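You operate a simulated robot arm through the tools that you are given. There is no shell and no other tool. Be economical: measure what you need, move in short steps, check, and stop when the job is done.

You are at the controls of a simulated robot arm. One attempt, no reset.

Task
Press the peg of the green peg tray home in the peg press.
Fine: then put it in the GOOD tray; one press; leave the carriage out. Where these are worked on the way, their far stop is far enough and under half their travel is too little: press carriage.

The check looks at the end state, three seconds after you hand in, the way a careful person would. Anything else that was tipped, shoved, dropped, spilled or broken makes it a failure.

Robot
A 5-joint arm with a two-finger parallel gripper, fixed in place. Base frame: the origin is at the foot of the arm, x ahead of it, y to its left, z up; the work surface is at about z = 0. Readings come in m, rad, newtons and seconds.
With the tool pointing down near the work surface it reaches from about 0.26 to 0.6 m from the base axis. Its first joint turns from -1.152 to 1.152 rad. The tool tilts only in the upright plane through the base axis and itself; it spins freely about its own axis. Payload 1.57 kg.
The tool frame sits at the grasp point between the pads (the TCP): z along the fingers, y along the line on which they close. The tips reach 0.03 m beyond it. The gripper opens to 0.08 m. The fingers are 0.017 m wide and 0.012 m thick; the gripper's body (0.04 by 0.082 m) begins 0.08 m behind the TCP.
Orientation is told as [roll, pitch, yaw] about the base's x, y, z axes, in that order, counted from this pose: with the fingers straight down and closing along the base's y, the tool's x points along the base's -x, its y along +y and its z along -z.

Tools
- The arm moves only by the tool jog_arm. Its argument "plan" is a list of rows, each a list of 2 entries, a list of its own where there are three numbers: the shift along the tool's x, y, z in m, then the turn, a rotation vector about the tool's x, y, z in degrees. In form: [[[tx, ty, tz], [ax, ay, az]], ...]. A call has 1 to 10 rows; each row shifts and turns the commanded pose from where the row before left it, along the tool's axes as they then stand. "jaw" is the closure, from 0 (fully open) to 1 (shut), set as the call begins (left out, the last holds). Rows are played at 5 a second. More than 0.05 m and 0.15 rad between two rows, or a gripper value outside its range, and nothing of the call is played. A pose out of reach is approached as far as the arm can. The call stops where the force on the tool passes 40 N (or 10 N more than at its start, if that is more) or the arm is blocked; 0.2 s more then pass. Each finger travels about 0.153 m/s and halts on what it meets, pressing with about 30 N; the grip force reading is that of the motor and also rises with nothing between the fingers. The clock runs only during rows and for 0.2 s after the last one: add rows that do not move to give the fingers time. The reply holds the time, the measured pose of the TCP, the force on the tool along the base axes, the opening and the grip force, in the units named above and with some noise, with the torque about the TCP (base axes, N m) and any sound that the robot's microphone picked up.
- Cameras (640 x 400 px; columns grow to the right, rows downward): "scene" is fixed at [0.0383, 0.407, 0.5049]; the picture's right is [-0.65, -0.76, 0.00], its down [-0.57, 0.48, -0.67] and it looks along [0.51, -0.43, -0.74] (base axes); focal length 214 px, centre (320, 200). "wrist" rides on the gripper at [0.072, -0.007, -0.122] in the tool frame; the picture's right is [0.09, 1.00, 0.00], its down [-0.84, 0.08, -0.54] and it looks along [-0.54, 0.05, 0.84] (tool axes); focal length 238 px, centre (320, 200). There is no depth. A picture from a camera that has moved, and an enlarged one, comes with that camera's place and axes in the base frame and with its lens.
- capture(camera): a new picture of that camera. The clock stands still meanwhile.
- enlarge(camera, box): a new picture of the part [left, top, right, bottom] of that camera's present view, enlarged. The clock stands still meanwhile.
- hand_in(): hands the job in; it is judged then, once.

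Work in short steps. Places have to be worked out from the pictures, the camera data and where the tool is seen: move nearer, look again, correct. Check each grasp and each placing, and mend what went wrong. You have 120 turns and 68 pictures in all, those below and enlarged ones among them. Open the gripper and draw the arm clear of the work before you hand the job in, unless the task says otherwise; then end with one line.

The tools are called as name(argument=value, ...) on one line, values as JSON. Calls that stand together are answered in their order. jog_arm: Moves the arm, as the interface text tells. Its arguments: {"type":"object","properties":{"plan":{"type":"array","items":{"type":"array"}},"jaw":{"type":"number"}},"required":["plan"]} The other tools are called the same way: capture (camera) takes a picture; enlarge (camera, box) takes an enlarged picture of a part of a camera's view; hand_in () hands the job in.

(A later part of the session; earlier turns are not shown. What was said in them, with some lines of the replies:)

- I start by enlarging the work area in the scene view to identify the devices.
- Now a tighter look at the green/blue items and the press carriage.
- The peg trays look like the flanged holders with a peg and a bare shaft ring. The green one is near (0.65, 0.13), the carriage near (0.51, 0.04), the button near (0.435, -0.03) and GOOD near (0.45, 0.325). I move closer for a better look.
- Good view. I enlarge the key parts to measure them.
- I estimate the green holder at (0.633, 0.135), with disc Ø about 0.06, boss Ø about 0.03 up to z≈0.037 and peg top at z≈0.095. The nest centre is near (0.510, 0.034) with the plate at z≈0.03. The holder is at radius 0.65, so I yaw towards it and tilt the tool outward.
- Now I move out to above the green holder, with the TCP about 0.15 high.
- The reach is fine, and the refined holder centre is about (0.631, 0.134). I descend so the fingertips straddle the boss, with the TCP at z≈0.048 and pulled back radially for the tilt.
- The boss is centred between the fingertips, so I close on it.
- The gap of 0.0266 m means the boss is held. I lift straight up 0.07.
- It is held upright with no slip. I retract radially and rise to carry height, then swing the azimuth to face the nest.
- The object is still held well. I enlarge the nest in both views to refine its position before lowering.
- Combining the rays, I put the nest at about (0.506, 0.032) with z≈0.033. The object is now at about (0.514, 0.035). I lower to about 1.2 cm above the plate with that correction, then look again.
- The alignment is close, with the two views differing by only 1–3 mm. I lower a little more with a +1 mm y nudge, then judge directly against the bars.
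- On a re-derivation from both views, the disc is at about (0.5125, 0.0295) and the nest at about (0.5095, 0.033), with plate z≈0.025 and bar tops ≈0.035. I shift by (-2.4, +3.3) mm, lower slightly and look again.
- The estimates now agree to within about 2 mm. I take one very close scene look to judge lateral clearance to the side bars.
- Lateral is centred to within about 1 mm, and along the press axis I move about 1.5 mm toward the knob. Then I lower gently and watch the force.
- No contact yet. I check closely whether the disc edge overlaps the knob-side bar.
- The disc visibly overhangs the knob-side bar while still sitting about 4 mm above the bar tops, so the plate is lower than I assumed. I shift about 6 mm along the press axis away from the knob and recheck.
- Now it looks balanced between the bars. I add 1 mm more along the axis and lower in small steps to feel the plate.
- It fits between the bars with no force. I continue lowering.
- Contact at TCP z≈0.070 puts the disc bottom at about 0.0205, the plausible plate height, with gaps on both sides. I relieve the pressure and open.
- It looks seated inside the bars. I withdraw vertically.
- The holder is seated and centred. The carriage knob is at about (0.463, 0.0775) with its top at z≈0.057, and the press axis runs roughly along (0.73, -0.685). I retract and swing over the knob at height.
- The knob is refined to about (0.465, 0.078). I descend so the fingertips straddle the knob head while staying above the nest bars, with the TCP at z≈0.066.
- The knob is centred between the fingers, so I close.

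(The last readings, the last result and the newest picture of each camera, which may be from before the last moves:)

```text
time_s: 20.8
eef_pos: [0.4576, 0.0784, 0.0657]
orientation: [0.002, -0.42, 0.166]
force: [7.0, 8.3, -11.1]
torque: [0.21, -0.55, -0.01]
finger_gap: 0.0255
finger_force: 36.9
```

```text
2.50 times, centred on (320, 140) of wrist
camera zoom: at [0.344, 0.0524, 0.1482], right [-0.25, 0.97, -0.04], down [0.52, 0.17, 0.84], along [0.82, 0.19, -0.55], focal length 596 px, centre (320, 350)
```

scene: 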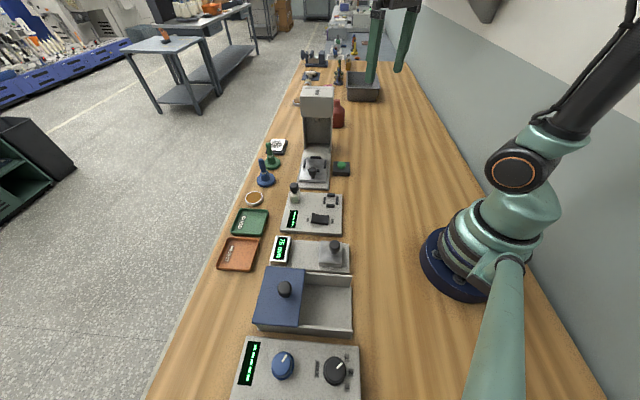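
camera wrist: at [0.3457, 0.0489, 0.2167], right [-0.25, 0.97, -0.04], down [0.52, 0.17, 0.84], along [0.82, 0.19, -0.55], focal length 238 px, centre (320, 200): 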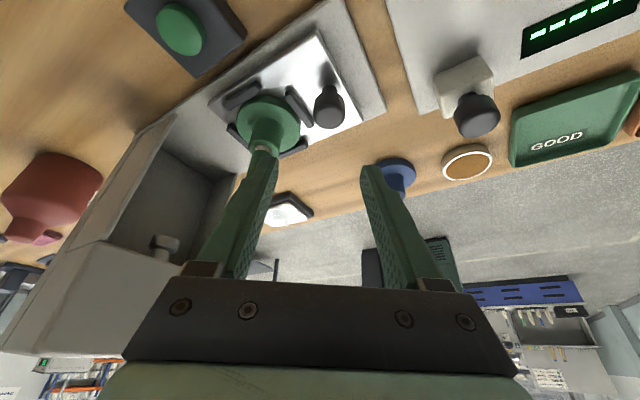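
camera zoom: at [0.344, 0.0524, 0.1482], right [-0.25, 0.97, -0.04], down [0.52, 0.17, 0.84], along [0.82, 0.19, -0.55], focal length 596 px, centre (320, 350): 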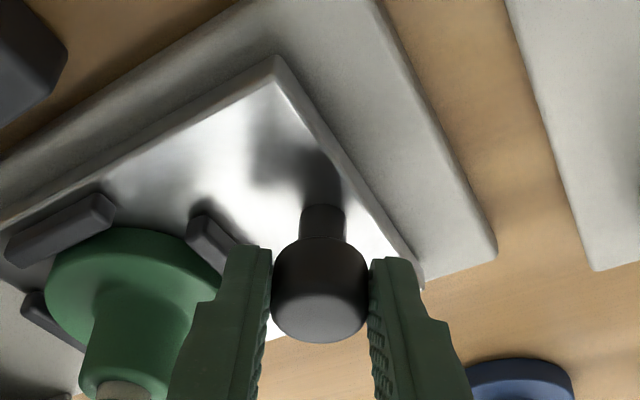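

The knob is gripped (gap 0.0255). I push the carriage along about (0.707, -0.707), rotating the yaw with the azimuth, first 4 cm.

jog_arm(plan=[[[-0.0053, -0.0082, 0.0023], [0.39, 0, 0.88]], [[-0.0053, -0.0081, 0.0024], [0.39, 0, 0.88]], [[-0.0055, -0.008, 0.0024], [0.385, 0, 0.86]], [[-0.0055, -0.0079, 0.0025], [0.385, 0, 0.86]], [[0, 0, 0], [0, 0, 0]]])

enlarge(camera="scene", box=[270, 80, 370, 190])

```text
time_s: 22.0
eef_pos: [0.4852, 0.0492, 0.0652]
orientation: [0.001, -0.419, 0.098]
force: [1.4, 1.8, 1.9]
torque: [-0.11, 0.86, -0.01]
finger_gap: 0.0254
finger_force: 36.4
```

```text
3.64 times, centred on (320, 135) of scene
camera zoom: at [0.0383, 0.407, 0.5049], right [-0.65, -0.76, 0.0], down [-0.57, 0.48, -0.67], along [0.51, -0.43, -0.74], focal length 780 px, centre (320, 436)
```

zoom: 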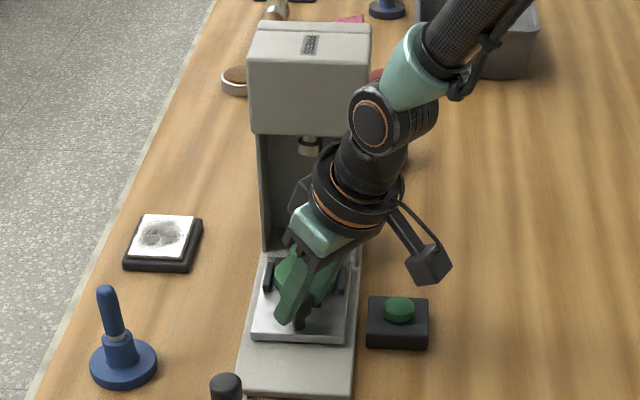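

The carriage slides freely. I continue 4 cm more.

jog_arm(plan=[[[-0.0057, -0.0078, 0.0025], [0.36, 0, 0.805]], [[-0.0058, -0.0077, 0.0026], [0.36, 0, 0.805]], [[-0.006, -0.0076, 0.0026], [0.345, 0, 0.77]], [[-0.006, -0.0075, 0.0027], [0.345, 0, 0.77]], [[0, 0, 0], [0, 0, 0]]])

enlarge(camera="scene", box=[270, 80, 370, 190])

```text
time_s: 23.2
eef_pos: [0.5123, 0.0229, 0.0659]
orientation: [0.003, -0.417, 0.04]
force: [7.9, 7.4, -19.7]
torque: [0.05, -0.02, -0.06]
finger_gap: 0.0251
finger_force: 36.5
```

```text
3.64 times, centred on (320, 135) of scene
camera zoom: at [0.0384, 0.407, 0.5049], right [-0.65, -0.76, 0.0], down [-0.57, 0.48, -0.67], along [0.51, -0.43, -0.74], focal length 780 px, centre (320, 436)
```

zoom: 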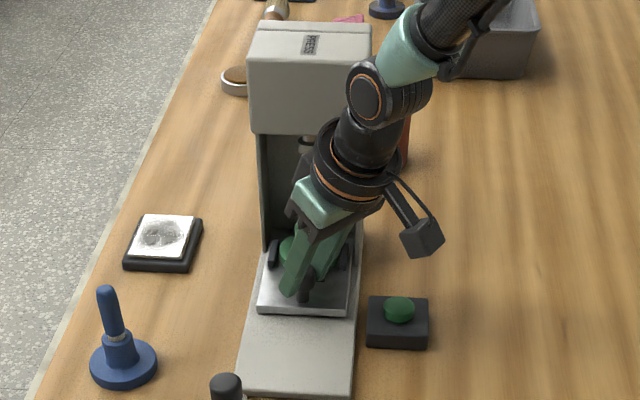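

There is a sideways load, so my axis is slightly off. I correct toward +x+y by 1.5 mm, use direction (0.73, -0.685) and continue in 1 cm rows.

jog_arm(plan=[[[-0.0075, -0.0057, 0.0044], [0.325, 0, 0.725]], [[-0.0064, -0.0071, 0.0029], [0.325, 0, 0.725]], [[0, 0, 0], [0, 0, 0]]])

enlarge(camera="scene", box=[270, 80, 370, 190])

```text
time_s: 24.0
eef_pos: [0.528, 0.0083, 0.0663]
orientation: [0.003, -0.417, 0.008]
force: [-20.2, -22.5, 12.0]
torque: [-0.54, 0.18, -0.52]
finger_gap: 0.025
finger_force: 36.4
```

```text
3.64 times, centred on (320, 135) of scene
camera zoom: at [0.0383, 0.407, 0.5049], right [-0.65, -0.76, 0.0], down [-0.57, 0.48, -0.67], along [0.51, -0.43, -0.74], focal length 780 px, centre (320, 436)
```

zoom: 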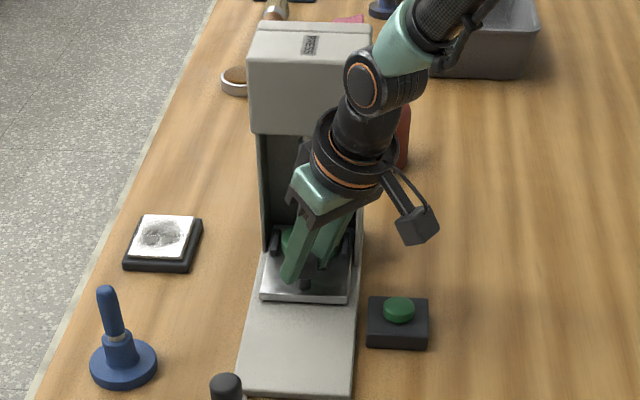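

I overcorrected. I back off 2 mm laterally and continue at exactly 45° toward the far stop.

jog_arm(plan=[[[-0.0018, -0.005, 0.0006], [0.24, 0, 0.53]], [[-0.0048, -0.0053, 0.0022], [0.24, 0, 0.53]], [[0, 0, 0], [0, 0, 0]]])

```text
time_s: 24.8
eef_pos: [0.5343, 0.0002, 0.0653]
orientation: [0.004, -0.415, -0.005]
force: [-17.3, 18.0, -1.0]
torque: [0.17, -0.17, 0.22]
finger_gap: 0.0249
finger_force: 36.2
```

The opposing force along the axis (25 N, lateral ≈ 0) after about 0.11 m means the far stop. I relax slightly, open and back off along the tool axis.

jog_arm(plan=[[[0.001, 0.0011, -0.0005], [0, 0, 0]], [[0, 0, 0], [0, 0, 0]]])

jog_arm(plan=[[[0, 0, 0], [0, 0, 0]], [[0, 0, 0], [0, 0, 0]], [[0, 0, -0.02], [0, 0, 0]], [[0, 0, -0.03], [0, 0, 0]], [[0, 0, -0.03], [0, 0, 0]], [[0, 0, 0], [0, 0, 0]]], jaw=0.3)

capture(camera="wrist")

enlarge(camera="scene", box=[280, 90, 370, 180])

```text
time_s: 25.4
eef_pos: [0.5345, 0.0025, 0.0645]
orientation: [0.004, -0.417, -0.006]
force: [-2.3, 25.2, -11.0]
torque: [0.09, 1.15, 0.27]
finger_gap: 0.0247
finger_force: 35.8
```

```text
time_s: 26.8
eef_pos: [0.5016, 0.0004, 0.141]
orientation: [0.002, -0.42, -0.008]
force: [0.8, 0.4, 0.2]
torque: [0.01, 0.03, 0.01]
finger_gap: 0.0558
finger_force: 0.1
```

```text
19 pictures are left
camera wrist: at [0.3871, -0.0059, 0.2234], right [-0.08, 1.0, -0.03], down [0.54, 0.07, 0.84], along [0.84, 0.05, -0.55], focal length 238 px, centre (320, 200)
```

wrist: 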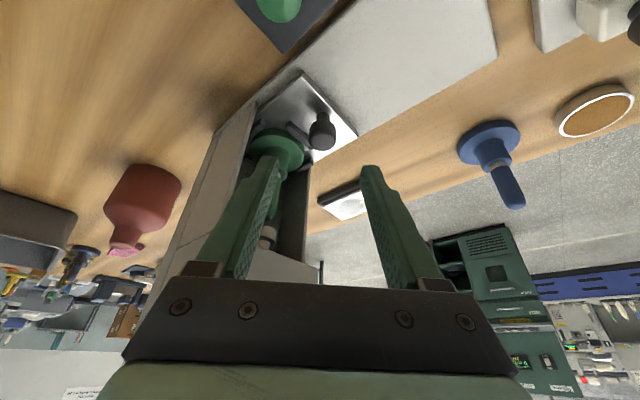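

```text
4.44 times, centred on (325, 135) of scene
camera zoom: at [0.0383, 0.407, 0.5049], right [-0.65, -0.76, 0.0], down [-0.57, 0.48, -0.67], along [0.51, -0.43, -0.74], focal length 953 px, centre (298, 489)
```

zoom: 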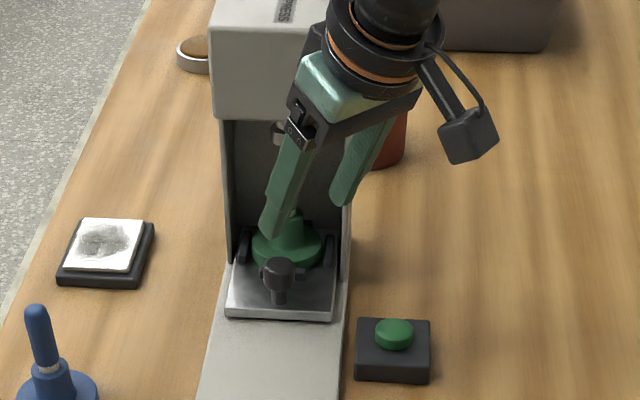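

The tray is upright under the ram and the carriage is in. The button is at about (0.445, -0.036) with its top at z≈0.029. I close the jaws, retract, swing over the button and bring the tool vertical.

jog_arm(plan=[[[0.0247, 0, -0.011], [0, 0, 0]], [[0.0247, 0, -0.011], [0, 0, 0]], [[0, -0.0158, 0], [0.82, 0, 1.83]], [[0, -0.0158, 0], [0.82, 0, 1.83]], [[0, 0, 0], [0, 8, 0]], [[0, 0, 0], [0, 8, 0]], [[0, 0, 0], [0, 8, 0]], [[0, 0, 0], [0, 0, 0]]], jaw=1)

capture(camera="wrist")

```text
time_s: 28.6
eef_pos: [0.4478, -0.032, 0.1396]
orientation: [0.0, 0.0, -0.08]
force: [-0.1, 0.6, -0.4]
torque: [0.0, 0.04, -0.02]
finger_gap: 0.0001
finger_force: 21.4
```

```text
17 pictures are left
camera wrist: at [0.3761, -0.0319, 0.2618], right [-0.01, 1.0, 0.0], down [0.84, 0.01, 0.54], along [0.54, 0.01, -0.84], focal length 238 px, centre (320, 200)
```

wrist: 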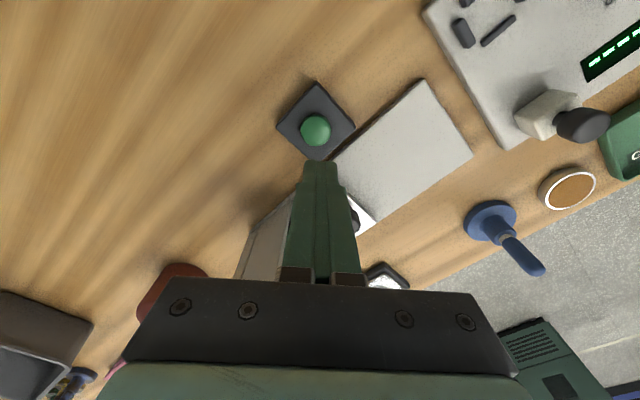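

The button is confirmed at (0.4447, -0.0352). I align and descend to just above the cap.

jog_arm(plan=[[[0.0028, -0.0034, 0.02], [0, 0, 0]], [[0, 0, 0.03], [0, 0, 0]], [[0, 0, 0.022], [0, 0, 0]], [[0, 0, 0], [0, 0, 0]]])

enlarge(camera="scene", box=[290, 120, 380, 190])

```text
time_s: 29.6
eef_pos: [0.4462, -0.0319, 0.0665]
orientation: [-0.001, -0.001, -0.079]
force: [-0.6, -0.1, 0.2]
torque: [0.01, 0.02, 0.01]
finger_gap: 0.0001
finger_force: 21.4
```

```text
5.71 times, centred on (335, 155) of scene
camera zoom: at [0.0383, 0.407, 0.5049], right [-0.65, -0.76, 0.0], down [-0.57, 0.48, -0.67], along [0.51, -0.43, -0.74], focal length 1226 px, centre (234, 457)
```

zoom: 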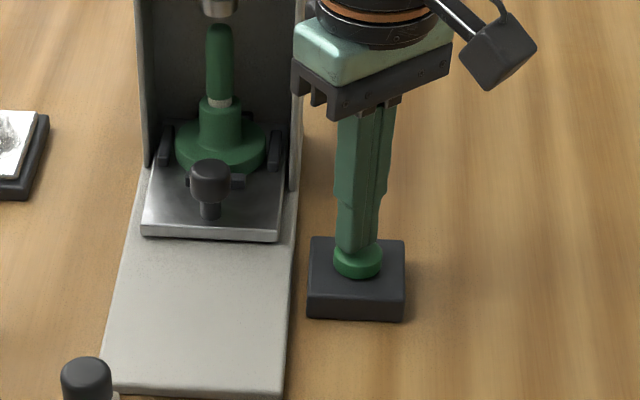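

The fingertips are over the cap, and the peg sits right under the ram. I press down in small steps.

jog_arm(plan=[[[0, -0.001, 0.003], [0, 0, 0]], [[0, 0, 0.003], [0, 0, 0]], [[0, 0, 0.003], [0, 0, 0]]])

```text
time_s: 30.4
eef_pos: [0.4454, -0.0345, 0.0576]
orientation: [-0.001, -0.001, -0.08]
force: [-3.5, 3.2, 11.0]
torque: [0.13, 0.09, -0.03]
finger_gap: 0.0
finger_force: 21.3
heard: click
```

A click was heard. I lift off and give the press time to cycle.

jog_arm(plan=[[[0, 0, -0.03], [0, 0, 0]], [[0, 0, -0.03], [0, 0, 0]], [[0, 0, 0], [0, 0, 0]], [[0, 0, 0], [0, 0, 0]], [[0, 0, 0], [0, 0, 0]], [[0, 0, 0], [0, 0, 0]], [[0, 0, 0], [0, 0, 0]], [[0, 0, 0], [0, 0, 0]]])

enlarge(camera="scene", box=[285, 110, 365, 180])

```text
time_s: 32.2
eef_pos: [0.4462, -0.0347, 0.117]
orientation: [-0.001, 0.002, -0.079]
force: [0.1, -0.3, 0.2]
torque: [0.0, 0.06, 0.0]
finger_gap: 0.0002
finger_force: 21.5
```

```text
5.71 times, centred on (325, 145) of scene
camera zoom: at [0.0383, 0.407, 0.5049], right [-0.65, -0.76, 0.0], down [-0.57, 0.48, -0.67], along [0.51, -0.43, -0.74], focal length 1226 px, centre (291, 514)
```

zoom: 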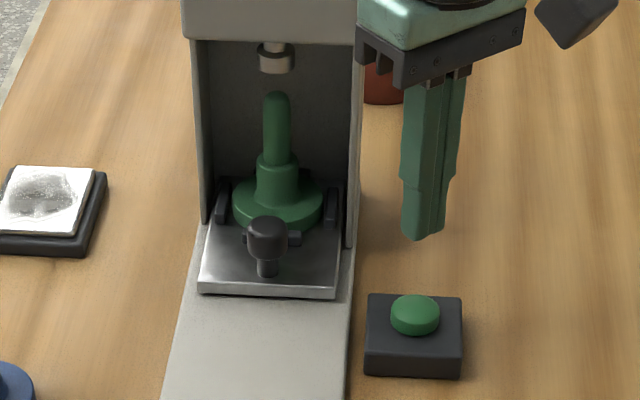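

The peg is home and the ram is back up. Now I retrace my path to above the knob with jaws open at 0.056.

jog_arm(plan=[[[-0.0028, 0.0044, -0.0225], [0, 0, 0]], [[0, 0, 0], [0, -8, 0]], [[0, 0, 0], [0, -8, 0]], [[0, 0, 0], [0, -8, 0]], [[0, 0, 0], [-0.82, 0, -1.83]], [[0, 0.0158, 0], [-0.82, 0, -1.83]], [[-0.0247, 0.0158, 0.011], [0, 0, 0]], [[-0.0247, 0, 0.011], [0, 0, 0]], [[0, 0, 0], [0, 0, 0]]], jaw=0.3)

```text
time_s: 34.2
eef_pos: [0.503, -0.0001, 0.1399]
orientation: [0.003, -0.419, -0.009]
force: [0.7, -0.1, 2.1]
torque: [-0.01, 0.01, 0.0]
finger_gap: 0.0562
finger_force: 0.1
```

I'm back at the earlier standoff. I advance 0.08 along the tool axis over the knob and check before gripping.

jog_arm(plan=[[[0, 0, 0.03], [0, 0, 0]], [[0, 0, 0.03], [0, 0, 0]], [[0, 0, 0.02], [0, 0, 0]], [[0, 0, 0], [0, 0, 0]]])

enlarge(camera="wrist", box=[220, 60, 420, 220])

```text
time_s: 35.2
eef_pos: [0.535, 0.0005, 0.0679]
orientation: [0.002, -0.419, -0.007]
force: [0.9, -0.1, 0.1]
torque: [-0.01, 0.02, -0.01]
finger_gap: 0.0558
finger_force: 0.1
```

```text
2.50 times, centred on (320, 140) of wrist
camera zoom: at [0.4197, -0.0056, 0.1504], right [-0.08, 1.0, -0.03], down [0.54, 0.07, 0.84], along [0.84, 0.05, -0.55], focal length 596 px, centre (320, 350)
```

zoom: 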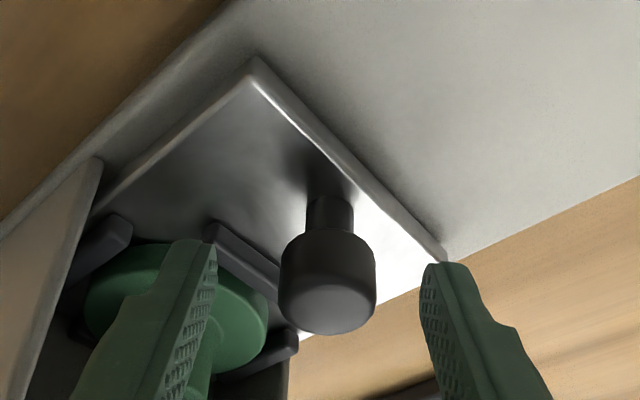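

The knob is between the fingers. I make a small centring shift and close.

jog_arm(plan=[[[0.0006, 0.0015, 0.0014], [0, 0, 0]], [[0, 0, 0], [0, 0, 0]]])

jog_arm(plan=[[[0, 0, 0], [0, 0, 0]], [[0, 0, 0], [0, 0, 0]], [[0, 0, 0], [0, 0, 0]]], jaw=1)

jog_arm(plan=[[[0.0065, 0.007, -0.0029], [-0.4, 0, -0.91]], [[0.0065, 0.007, -0.0029], [-0.4, 0, -0.91]], [[0.0063, 0.0072, -0.0028], [-0.33, 0, -0.75]], [[0.0063, 0.0073, -0.0028], [-0.33, 0, -0.75]], [[0, 0, 0], [0, 0, 0]]])

```text
time_s: 35.8
eef_pos: [0.5346, 0.0018, 0.0653]
orientation: [0.007, -0.42, -0.008]
force: [0.4, -1.0, 0.6]
torque: [-0.04, 0.0, -0.03]
finger_gap: 0.0563
finger_force: 0.1
```

```text
time_s: 36.6
eef_pos: [0.5354, 0.0023, 0.0665]
orientation: [0.005, -0.42, -0.007]
force: [2.5, 2.2, -1.2]
torque: [-0.23, 0.01, 0.06]
finger_gap: 0.0249
finger_force: 37.1
```

```text
time_s: 37.8
eef_pos: [0.5083, 0.0293, 0.0666]
orientation: [0.002, -0.42, 0.057]
force: [-1.6, -1.9, 4.3]
torque: [-0.08, 0.21, -0.36]
finger_gap: 0.0248
finger_force: 36.6
```

Gripped and sliding out with small forces. I continue 6 cm.

jog_arm(plan=[[[0.0061, 0.0074, -0.0027], [-0.35, 0, -0.785]], [[0.0061, 0.0075, -0.0027], [-0.35, 0, -0.785]], [[0.0059, 0.0076, -0.0026], [-0.37, 0, -0.83]], [[0.0059, 0.0077, -0.0026], [-0.37, 0, -0.83]], [[0.0057, 0.0078, -0.0025], [-0.39, 0, -0.87]], [[0.0057, 0.0079, -0.0025], [-0.39, 0, -0.87]], [[0, 0, 0], [0, 0, 0]]])

```text
time_s: 39.4
eef_pos: [0.4644, 0.0717, 0.067]
orientation: [0.001, -0.422, 0.149]
force: [0.4, 0.5, 10.8]
torque: [0.08, -0.36, -0.18]
finger_gap: 0.0251
finger_force: 35.8
```

About 1 cm remains, so I pull to the outer stop.

jog_arm(plan=[[[0.003, 0.0041, -0.001], [-0.2, 0, -0.46]], [[0.0027, 0.0041, -0.0008], [-0.2, 0, -0.46]], [[0, 0, 0], [0, 0, 0]]])

```text
time_s: 40.2
eef_pos: [0.458, 0.0793, 0.066]
orientation: [0.003, -0.422, 0.169]
force: [-4.4, -5.0, 24.5]
torque: [-0.14, -0.14, -0.14]
finger_gap: 0.0253
finger_force: 37.0
```

The carriage is back at its original position. I open and back off along the tool axis.

jog_arm(plan=[[[-0.0006, 0, -0.0012], [0, 0, 0]], [[0, 0, 0], [0, 0, 0]]])

jog_arm(plan=[[[0, 0, 0], [0, 0, 0]], [[0, 0, 0], [0, 0, 0]], [[0, 0, -0.03], [0, 0, 0]], [[0, 0, -0.03], [0, 0, 0]], [[0, 0, -0.04], [0, 0, 0]], [[0, 0, -0.02], [0, 0, 0]], [[0, 0, 0], [0, 0, 0]]], jaw=0.3)

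enlarge(camera="scene", box=[295, 135, 345, 185])

```text
time_s: 40.8
eef_pos: [0.4575, 0.0799, 0.0654]
orientation: [0.002, -0.42, 0.168]
force: [11.3, -3.2, -3.0]
torque: [0.04, -1.18, -0.11]
finger_gap: 0.0251
finger_force: 37.0
```

```text
time_s: 42.4
eef_pos: [0.4095, 0.0712, 0.1765]
orientation: [0.003, -0.418, 0.167]
force: [0.1, -0.1, -0.8]
torque: [-0.01, 0.0, 0.02]
finger_gap: 0.056
finger_force: 0.0
```

```text
8.00 times, centred on (320, 160) of scene
camera zoom: at [0.0383, 0.407, 0.5049], right [-0.65, -0.76, 0.0], down [-0.57, 0.48, -0.67], along [0.51, -0.43, -0.74], focal length 1716 px, centre (320, 520)
```

zoom: 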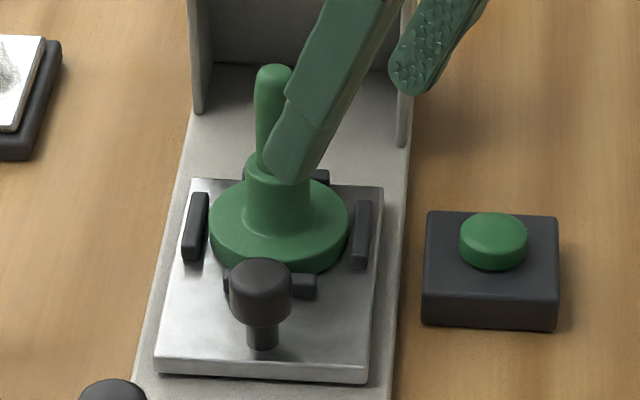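

The carriage is back exactly where it started, the peg is home and the tray is undisturbed. I move above the tray at the earlier release pose's line.

jog_arm(plan=[[[0, -0.0139, 0], [0.78, 0, 1.745]], [[0, -0.0139, 0], [0.78, 0, 1.745]], [[0, -0.0139, 0], [0.78, 0, 1.745]], [[-0.0363, 0, 0.0206], [0, 0, 0]], [[-0.0363, 0, 0.0206], [0, 0, 0]], [[0, 0, 0], [0, 0, 0]]])

```text
time_s: 43.8
eef_pos: [0.498, 0.0359, 0.1694]
orientation: [0.003, -0.418, 0.067]
force: [-0.3, -0.1, 0.2]
torque: [0.01, 0.02, 0.0]
finger_gap: 0.056
finger_force: 0.2
```

I correct y by -4 mm and descend to the previous grip height.

jog_arm(plan=[[[0.0012, -0.0041, -0.0005], [0, 0, 0]], [[0.0134, 0, 0.0301], [0, 0, 0]], [[0.0134, 0, 0.0301], [0, 0, 0]], [[0.0136, 0, 0.0302], [0, 0, 0]], [[0, 0, 0], [0, 0, 0]]])

enlarge(camera="wrist", box=[220, 80, 420, 300])

```text
time_s: 45.0
eef_pos: [0.4964, 0.0316, 0.0692]
orientation: [-0.001, -0.42, 0.067]
force: [0.6, -0.3, 0.0]
torque: [-0.05, -0.01, -0.02]
finger_gap: 0.0561
finger_force: 0.1
```

```text
1.82 times, centred on (320, 190) of wrist
camera zoom: at [0.3808, 0.0177, 0.1511], right [-0.15, 0.99, -0.04], down [0.54, 0.11, 0.84], along [0.83, 0.1, -0.55], focal length 433 px, centre (320, 218)
```

zoom: 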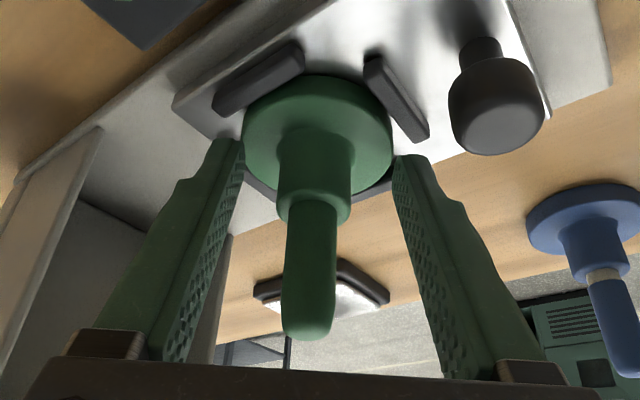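

Centred on the boss. I grip and lift straight up.

jog_arm(plan=[[[0, 0, 0], [0, 0, 0]], [[0, 0, 0], [0, 0, 0]], [[0, 0, 0], [0, 0, 0]]], jaw=1)

jog_arm(plan=[[[-0.0061, 0, -0.0137], [0, 0, 0]], [[-0.0122, 0, -0.0274], [0, 0, 0]], [[-0.0122, 0, -0.0274], [0, 0, 0]], [[-0.0122, 0, -0.0274], [0, 0, 0]], [[0, 0, 0], [0, 0, 0]]])

capture(camera="wrist")

```text
time_s: 45.8
eef_pos: [0.4946, 0.0316, 0.0689]
orientation: [-0.002, -0.419, 0.066]
force: [1.0, -0.4, 0.1]
torque: [0.0, 0.04, 0.02]
finger_gap: 0.0266
finger_force: 29.8
```

```text
time_s: 47.0
eef_pos: [0.4962, 0.0323, 0.1729]
orientation: [0.001, -0.419, 0.067]
force: [0.2, -1.1, -0.6]
torque: [0.0, 0.02, 0.01]
finger_gap: 0.0267
finger_force: 29.6
```

```text
11 pictures are left
camera wrist: at [0.3814, 0.0188, 0.2556], right [-0.15, 0.99, -0.04], down [0.54, 0.11, 0.84], along [0.83, 0.11, -0.55], focal length 238 px, centre (320, 200)
```

wrist: 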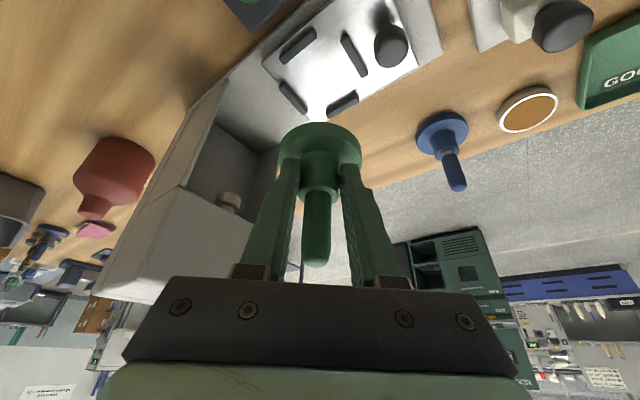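

It is held firmly, with the peg flush. GOOD is at about (0.444, 0.328), r≈0.552, az≈0.636. I sweep the azimuth there at carry height.

jog_arm(plan=[[[0, 0.0283, 0], [-1.326, 0, -2.978]], [[0, 0.0283, 0], [-1.326, 0, -2.978]], [[0, 0.0283, 0], [-1.326, 0, -2.978]], [[0, 0.0283, 0], [-1.326, 0, -2.978]], [[0, 0.0283, 0], [-1.326, 0, -2.978]], [[0, 0.0283, 0], [-1.326, 0, -2.978]], [[0, 0.0283, 0], [-1.326, 0, -2.978]], [[0, 0.0283, 0], [-1.326, 0, -2.978]], [[0, 0.0283, 0], [-1.326, 0, -2.978]], [[0, 0.0283, 0], [-1.326, 0, -2.978]]])

capture(camera="wrist")

capture(camera="scene")

```text
time_s: 49.2
eef_pos: [0.4091, 0.2979, 0.1749]
orientation: [-0.003, -0.42, 0.637]
force: [-0.7, 0.1, -1.1]
torque: [-0.01, 0.01, 0.02]
finger_gap: 0.0266
finger_force: 30.3
```

```text
10 pictures are left
camera wrist: at [0.3201, 0.2234, 0.2576], right [-0.66, 0.75, -0.04], down [0.39, 0.39, 0.83], along [0.64, 0.53, -0.55], focal length 238 px, centre (320, 200)
```

wrist: 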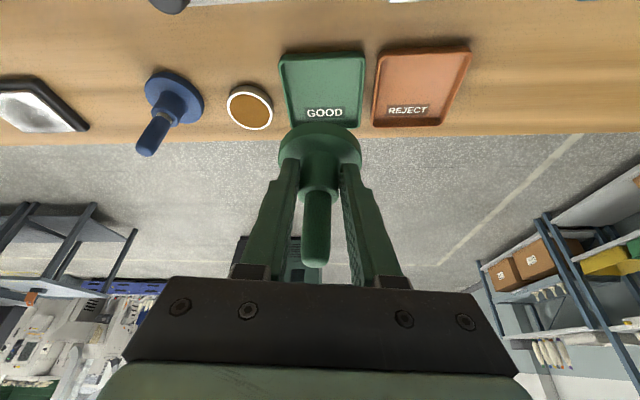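

```text
9 pictures are left
```

scene: 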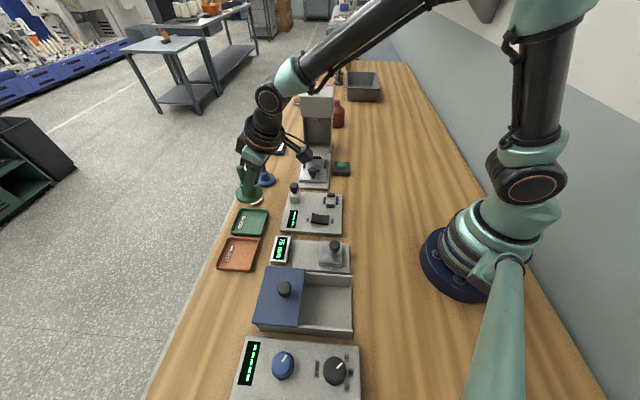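

The GOOD centre is about (0.444, 0.326). I move out 3 cm and lower to just above the tray rim, then check.

jog_arm(plan=[[[0.0042, 0.001, 0.0346], [0, 0, 0]], [[0.0042, 0.001, 0.0346], [0, 0, 0]], [[0.0042, 0.001, 0.0346], [0, 0, 0]], [[0, 0, 0], [0, 0, 0]]])

enlarge(camera="scene", box=[220, 170, 300, 250])

enlarge(camera="wrist", box=[240, 60, 400, 180])

```text
time_s: 50.2
eef_pos: [0.4304, 0.3166, 0.0757]
orientation: [0.0, -0.42, 0.639]
force: [0.5, 0.7, -0.2]
torque: [-0.01, 0.0, 0.02]
finger_gap: 0.0267
finger_force: 30.3
```

```text
5.00 times, centred on (260, 210) of scene
camera zoom: at [0.0383, 0.407, 0.5049], right [-0.65, -0.76, 0.0], down [-0.57, 0.48, -0.67], along [0.51, -0.43, -0.74], focal length 1072 px, centre (620, 150)
```

zoom: 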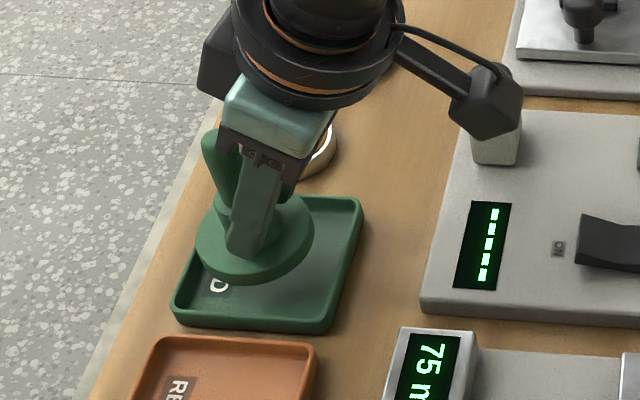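

```text
3.33 times, centred on (320, 120) of wrist
camera zoom: at [0.343, 0.244, 0.157], right [-0.66, 0.75, -0.04], down [0.39, 0.39, 0.84], along [0.64, 0.54, -0.55], focal length 794 px, centre (320, 467)
```

zoom: 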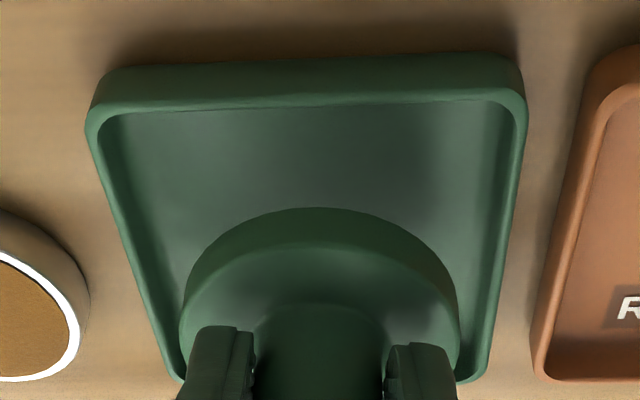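

The disc fits within the tray interior with about 1 cm of margin, and I bring it 3 mm inward. I lower to near the floor, then gently to contact.

jog_arm(plan=[[[0.0055, -0.001, 0.0087], [0, 0, 0]], [[0.0056, 0, 0.0088], [0, 0, 0]], [[0.0004, 0, 0.0009], [0, 0, 0]], [[0, 0, 0], [0, 0, 0]]])

```text
time_s: 51.2
eef_pos: [0.4298, 0.3134, 0.0525]
orientation: [-0.002, -0.417, 0.637]
force: [0.1, 0.1, -0.2]
torque: [-0.03, 0.01, -0.02]
finger_gap: 0.0265
finger_force: 29.9
```

No contact yet, so I lower in 1 mm steps.

jog_arm(plan=[[[0.0004, 0, 0.0009], [0, 0, 0]], [[0.0004, 0, 0.0009], [0, 0, 0]], [[0, 0, 0], [0, 0, 0]]])

```text
time_s: 52.0
eef_pos: [0.43, 0.3126, 0.0503]
orientation: [-0.001, -0.421, 0.636]
force: [-1.9, 2.0, 6.5]
torque: [0.11, 0.15, 0.04]
finger_gap: 0.0266
finger_force: 30.1
```

Contact at 6.5 N. I check the picture before releasing.

enlarge(camera="wrist", box=[240, 60, 400, 180])

enlarge(camera="scene", box=[225, 180, 285, 240])

```text
3.33 times, centred on (320, 120) of wrist
camera zoom: at [0.3411, 0.2408, 0.1329], right [-0.66, 0.75, -0.04], down [0.39, 0.39, 0.84], along [0.64, 0.54, -0.55], focal length 794 px, centre (320, 467)
```

zoom: 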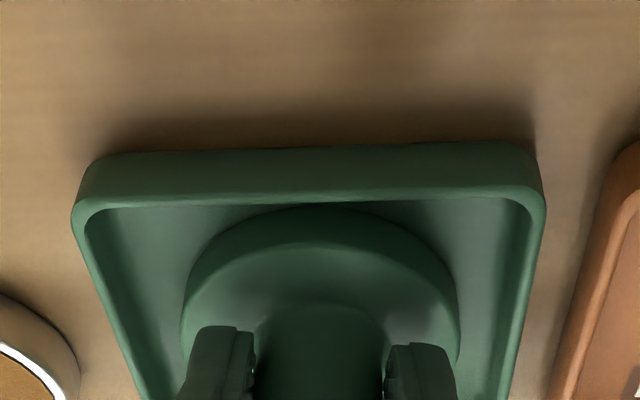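

```text
6.67 times, centred on (255, 210) of scene
camera zoom: at [0.0383, 0.407, 0.5049], right [-0.65, -0.76, 0.0], down [-0.57, 0.48, -0.67], along [0.51, -0.43, -0.74], focal length 1430 px, centre (753, 133)
```

zoom: 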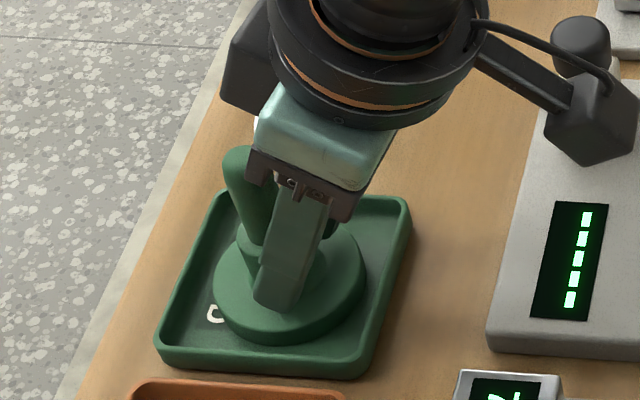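

The disc is inside the tray, flat on the floor. I relieve, open modestly and lift vertically.

jog_arm(plan=[[[-0.0003, 0, -0.0007], [0, 0, 0]], [[0, 0, 0], [0, 0, 0]]])

jog_arm(plan=[[[0, 0, 0], [0, 0, 0]], [[0, 0, 0], [0, 0, 0]], [[-0.0041, 0, -0.0091], [0, 0, 0]], [[-0.0122, 0, -0.0274], [0, 0, 0]], [[-0.0122, 0, -0.0274], [0, 0, 0]], [[-0.0163, 0, -0.0365], [0, 0, 0]], [[0.0, 0, -0.04], [0, 0, 0]], [[0.0, 0, -0.04], [0, 0, 0]], [[0, 0, 0], [0, 0, 0]]], jaw=0.35)

capture(camera="scene")

enlarge(camera="scene", box=[220, 120, 350, 250])

```text
time_s: 52.6
eef_pos: [0.4295, 0.3137, 0.0505]
orientation: [-0.001, -0.42, 0.637]
force: [0.9, 0.5, 4.0]
torque: [0.17, -0.1, -0.02]
finger_gap: 0.0266
finger_force: 30.1
```

```text
time_s: 54.6
eef_pos: [0.4016, 0.2943, 0.2345]
orientation: [-0.001, -0.419, 0.637]
force: [-0.8, 0.2, 0.1]
torque: [0.04, 0.0, 0.0]
finger_gap: 0.052
finger_force: 0.0
```

```text
4 pictures are left
```

scene: 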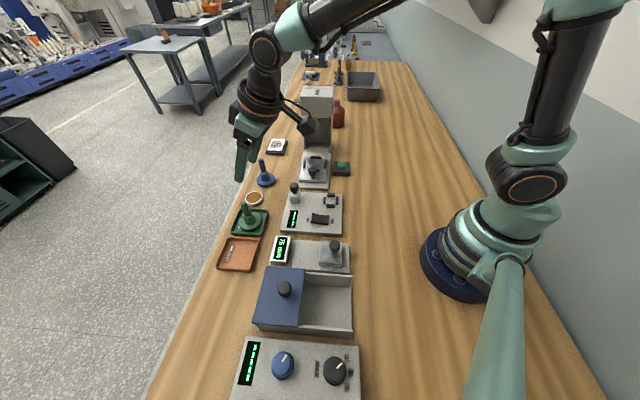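

```text
3.08 times, centred on (285, 185) of scene
camera zoom: at [0.0383, 0.407, 0.5049], right [-0.65, -0.76, 0.0], down [-0.57, 0.48, -0.67], along [0.51, -0.43, -0.74], focal length 660 px, centre (428, 246)
```

zoom: 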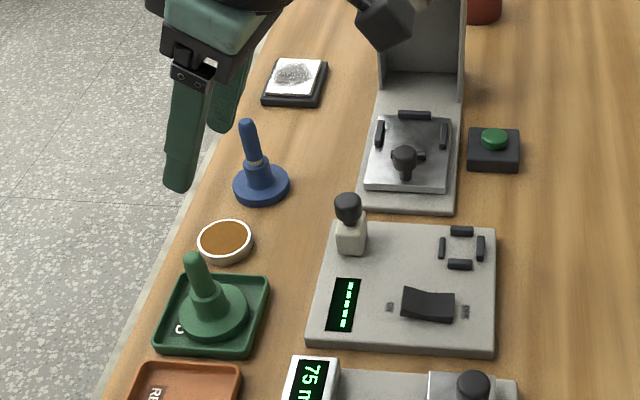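

The tray stands upright in GOOD, the carriage is fully out, and nothing else was disturbed. I open the gripper fully, draw back a little and hand in.

jog_arm(plan=[[[0.03, 0, -0.02], [0, 0, 0]], [[0.03, 0, -0.02], [0, 0, 0]], [[0, 0, 0], [0, 0, 0]]], jaw=0)

hand_in()

```text
time_s: 55.4
eef_pos: [0.345, 0.2508, 0.2473]
orientation: [-0.004, -0.419, 0.637]
force: [-0.8, 0.1, 0.7]
torque: [-0.01, -0.02, -0.02]
finger_gap: 0.0801
finger_force: 0.1
```

```text
The job is handed in.
```

The green tray's peg was pressed home with one press, the tray is upright in GOOD, the carriage is fully out, and the arm is open and clear; the job is handed in.
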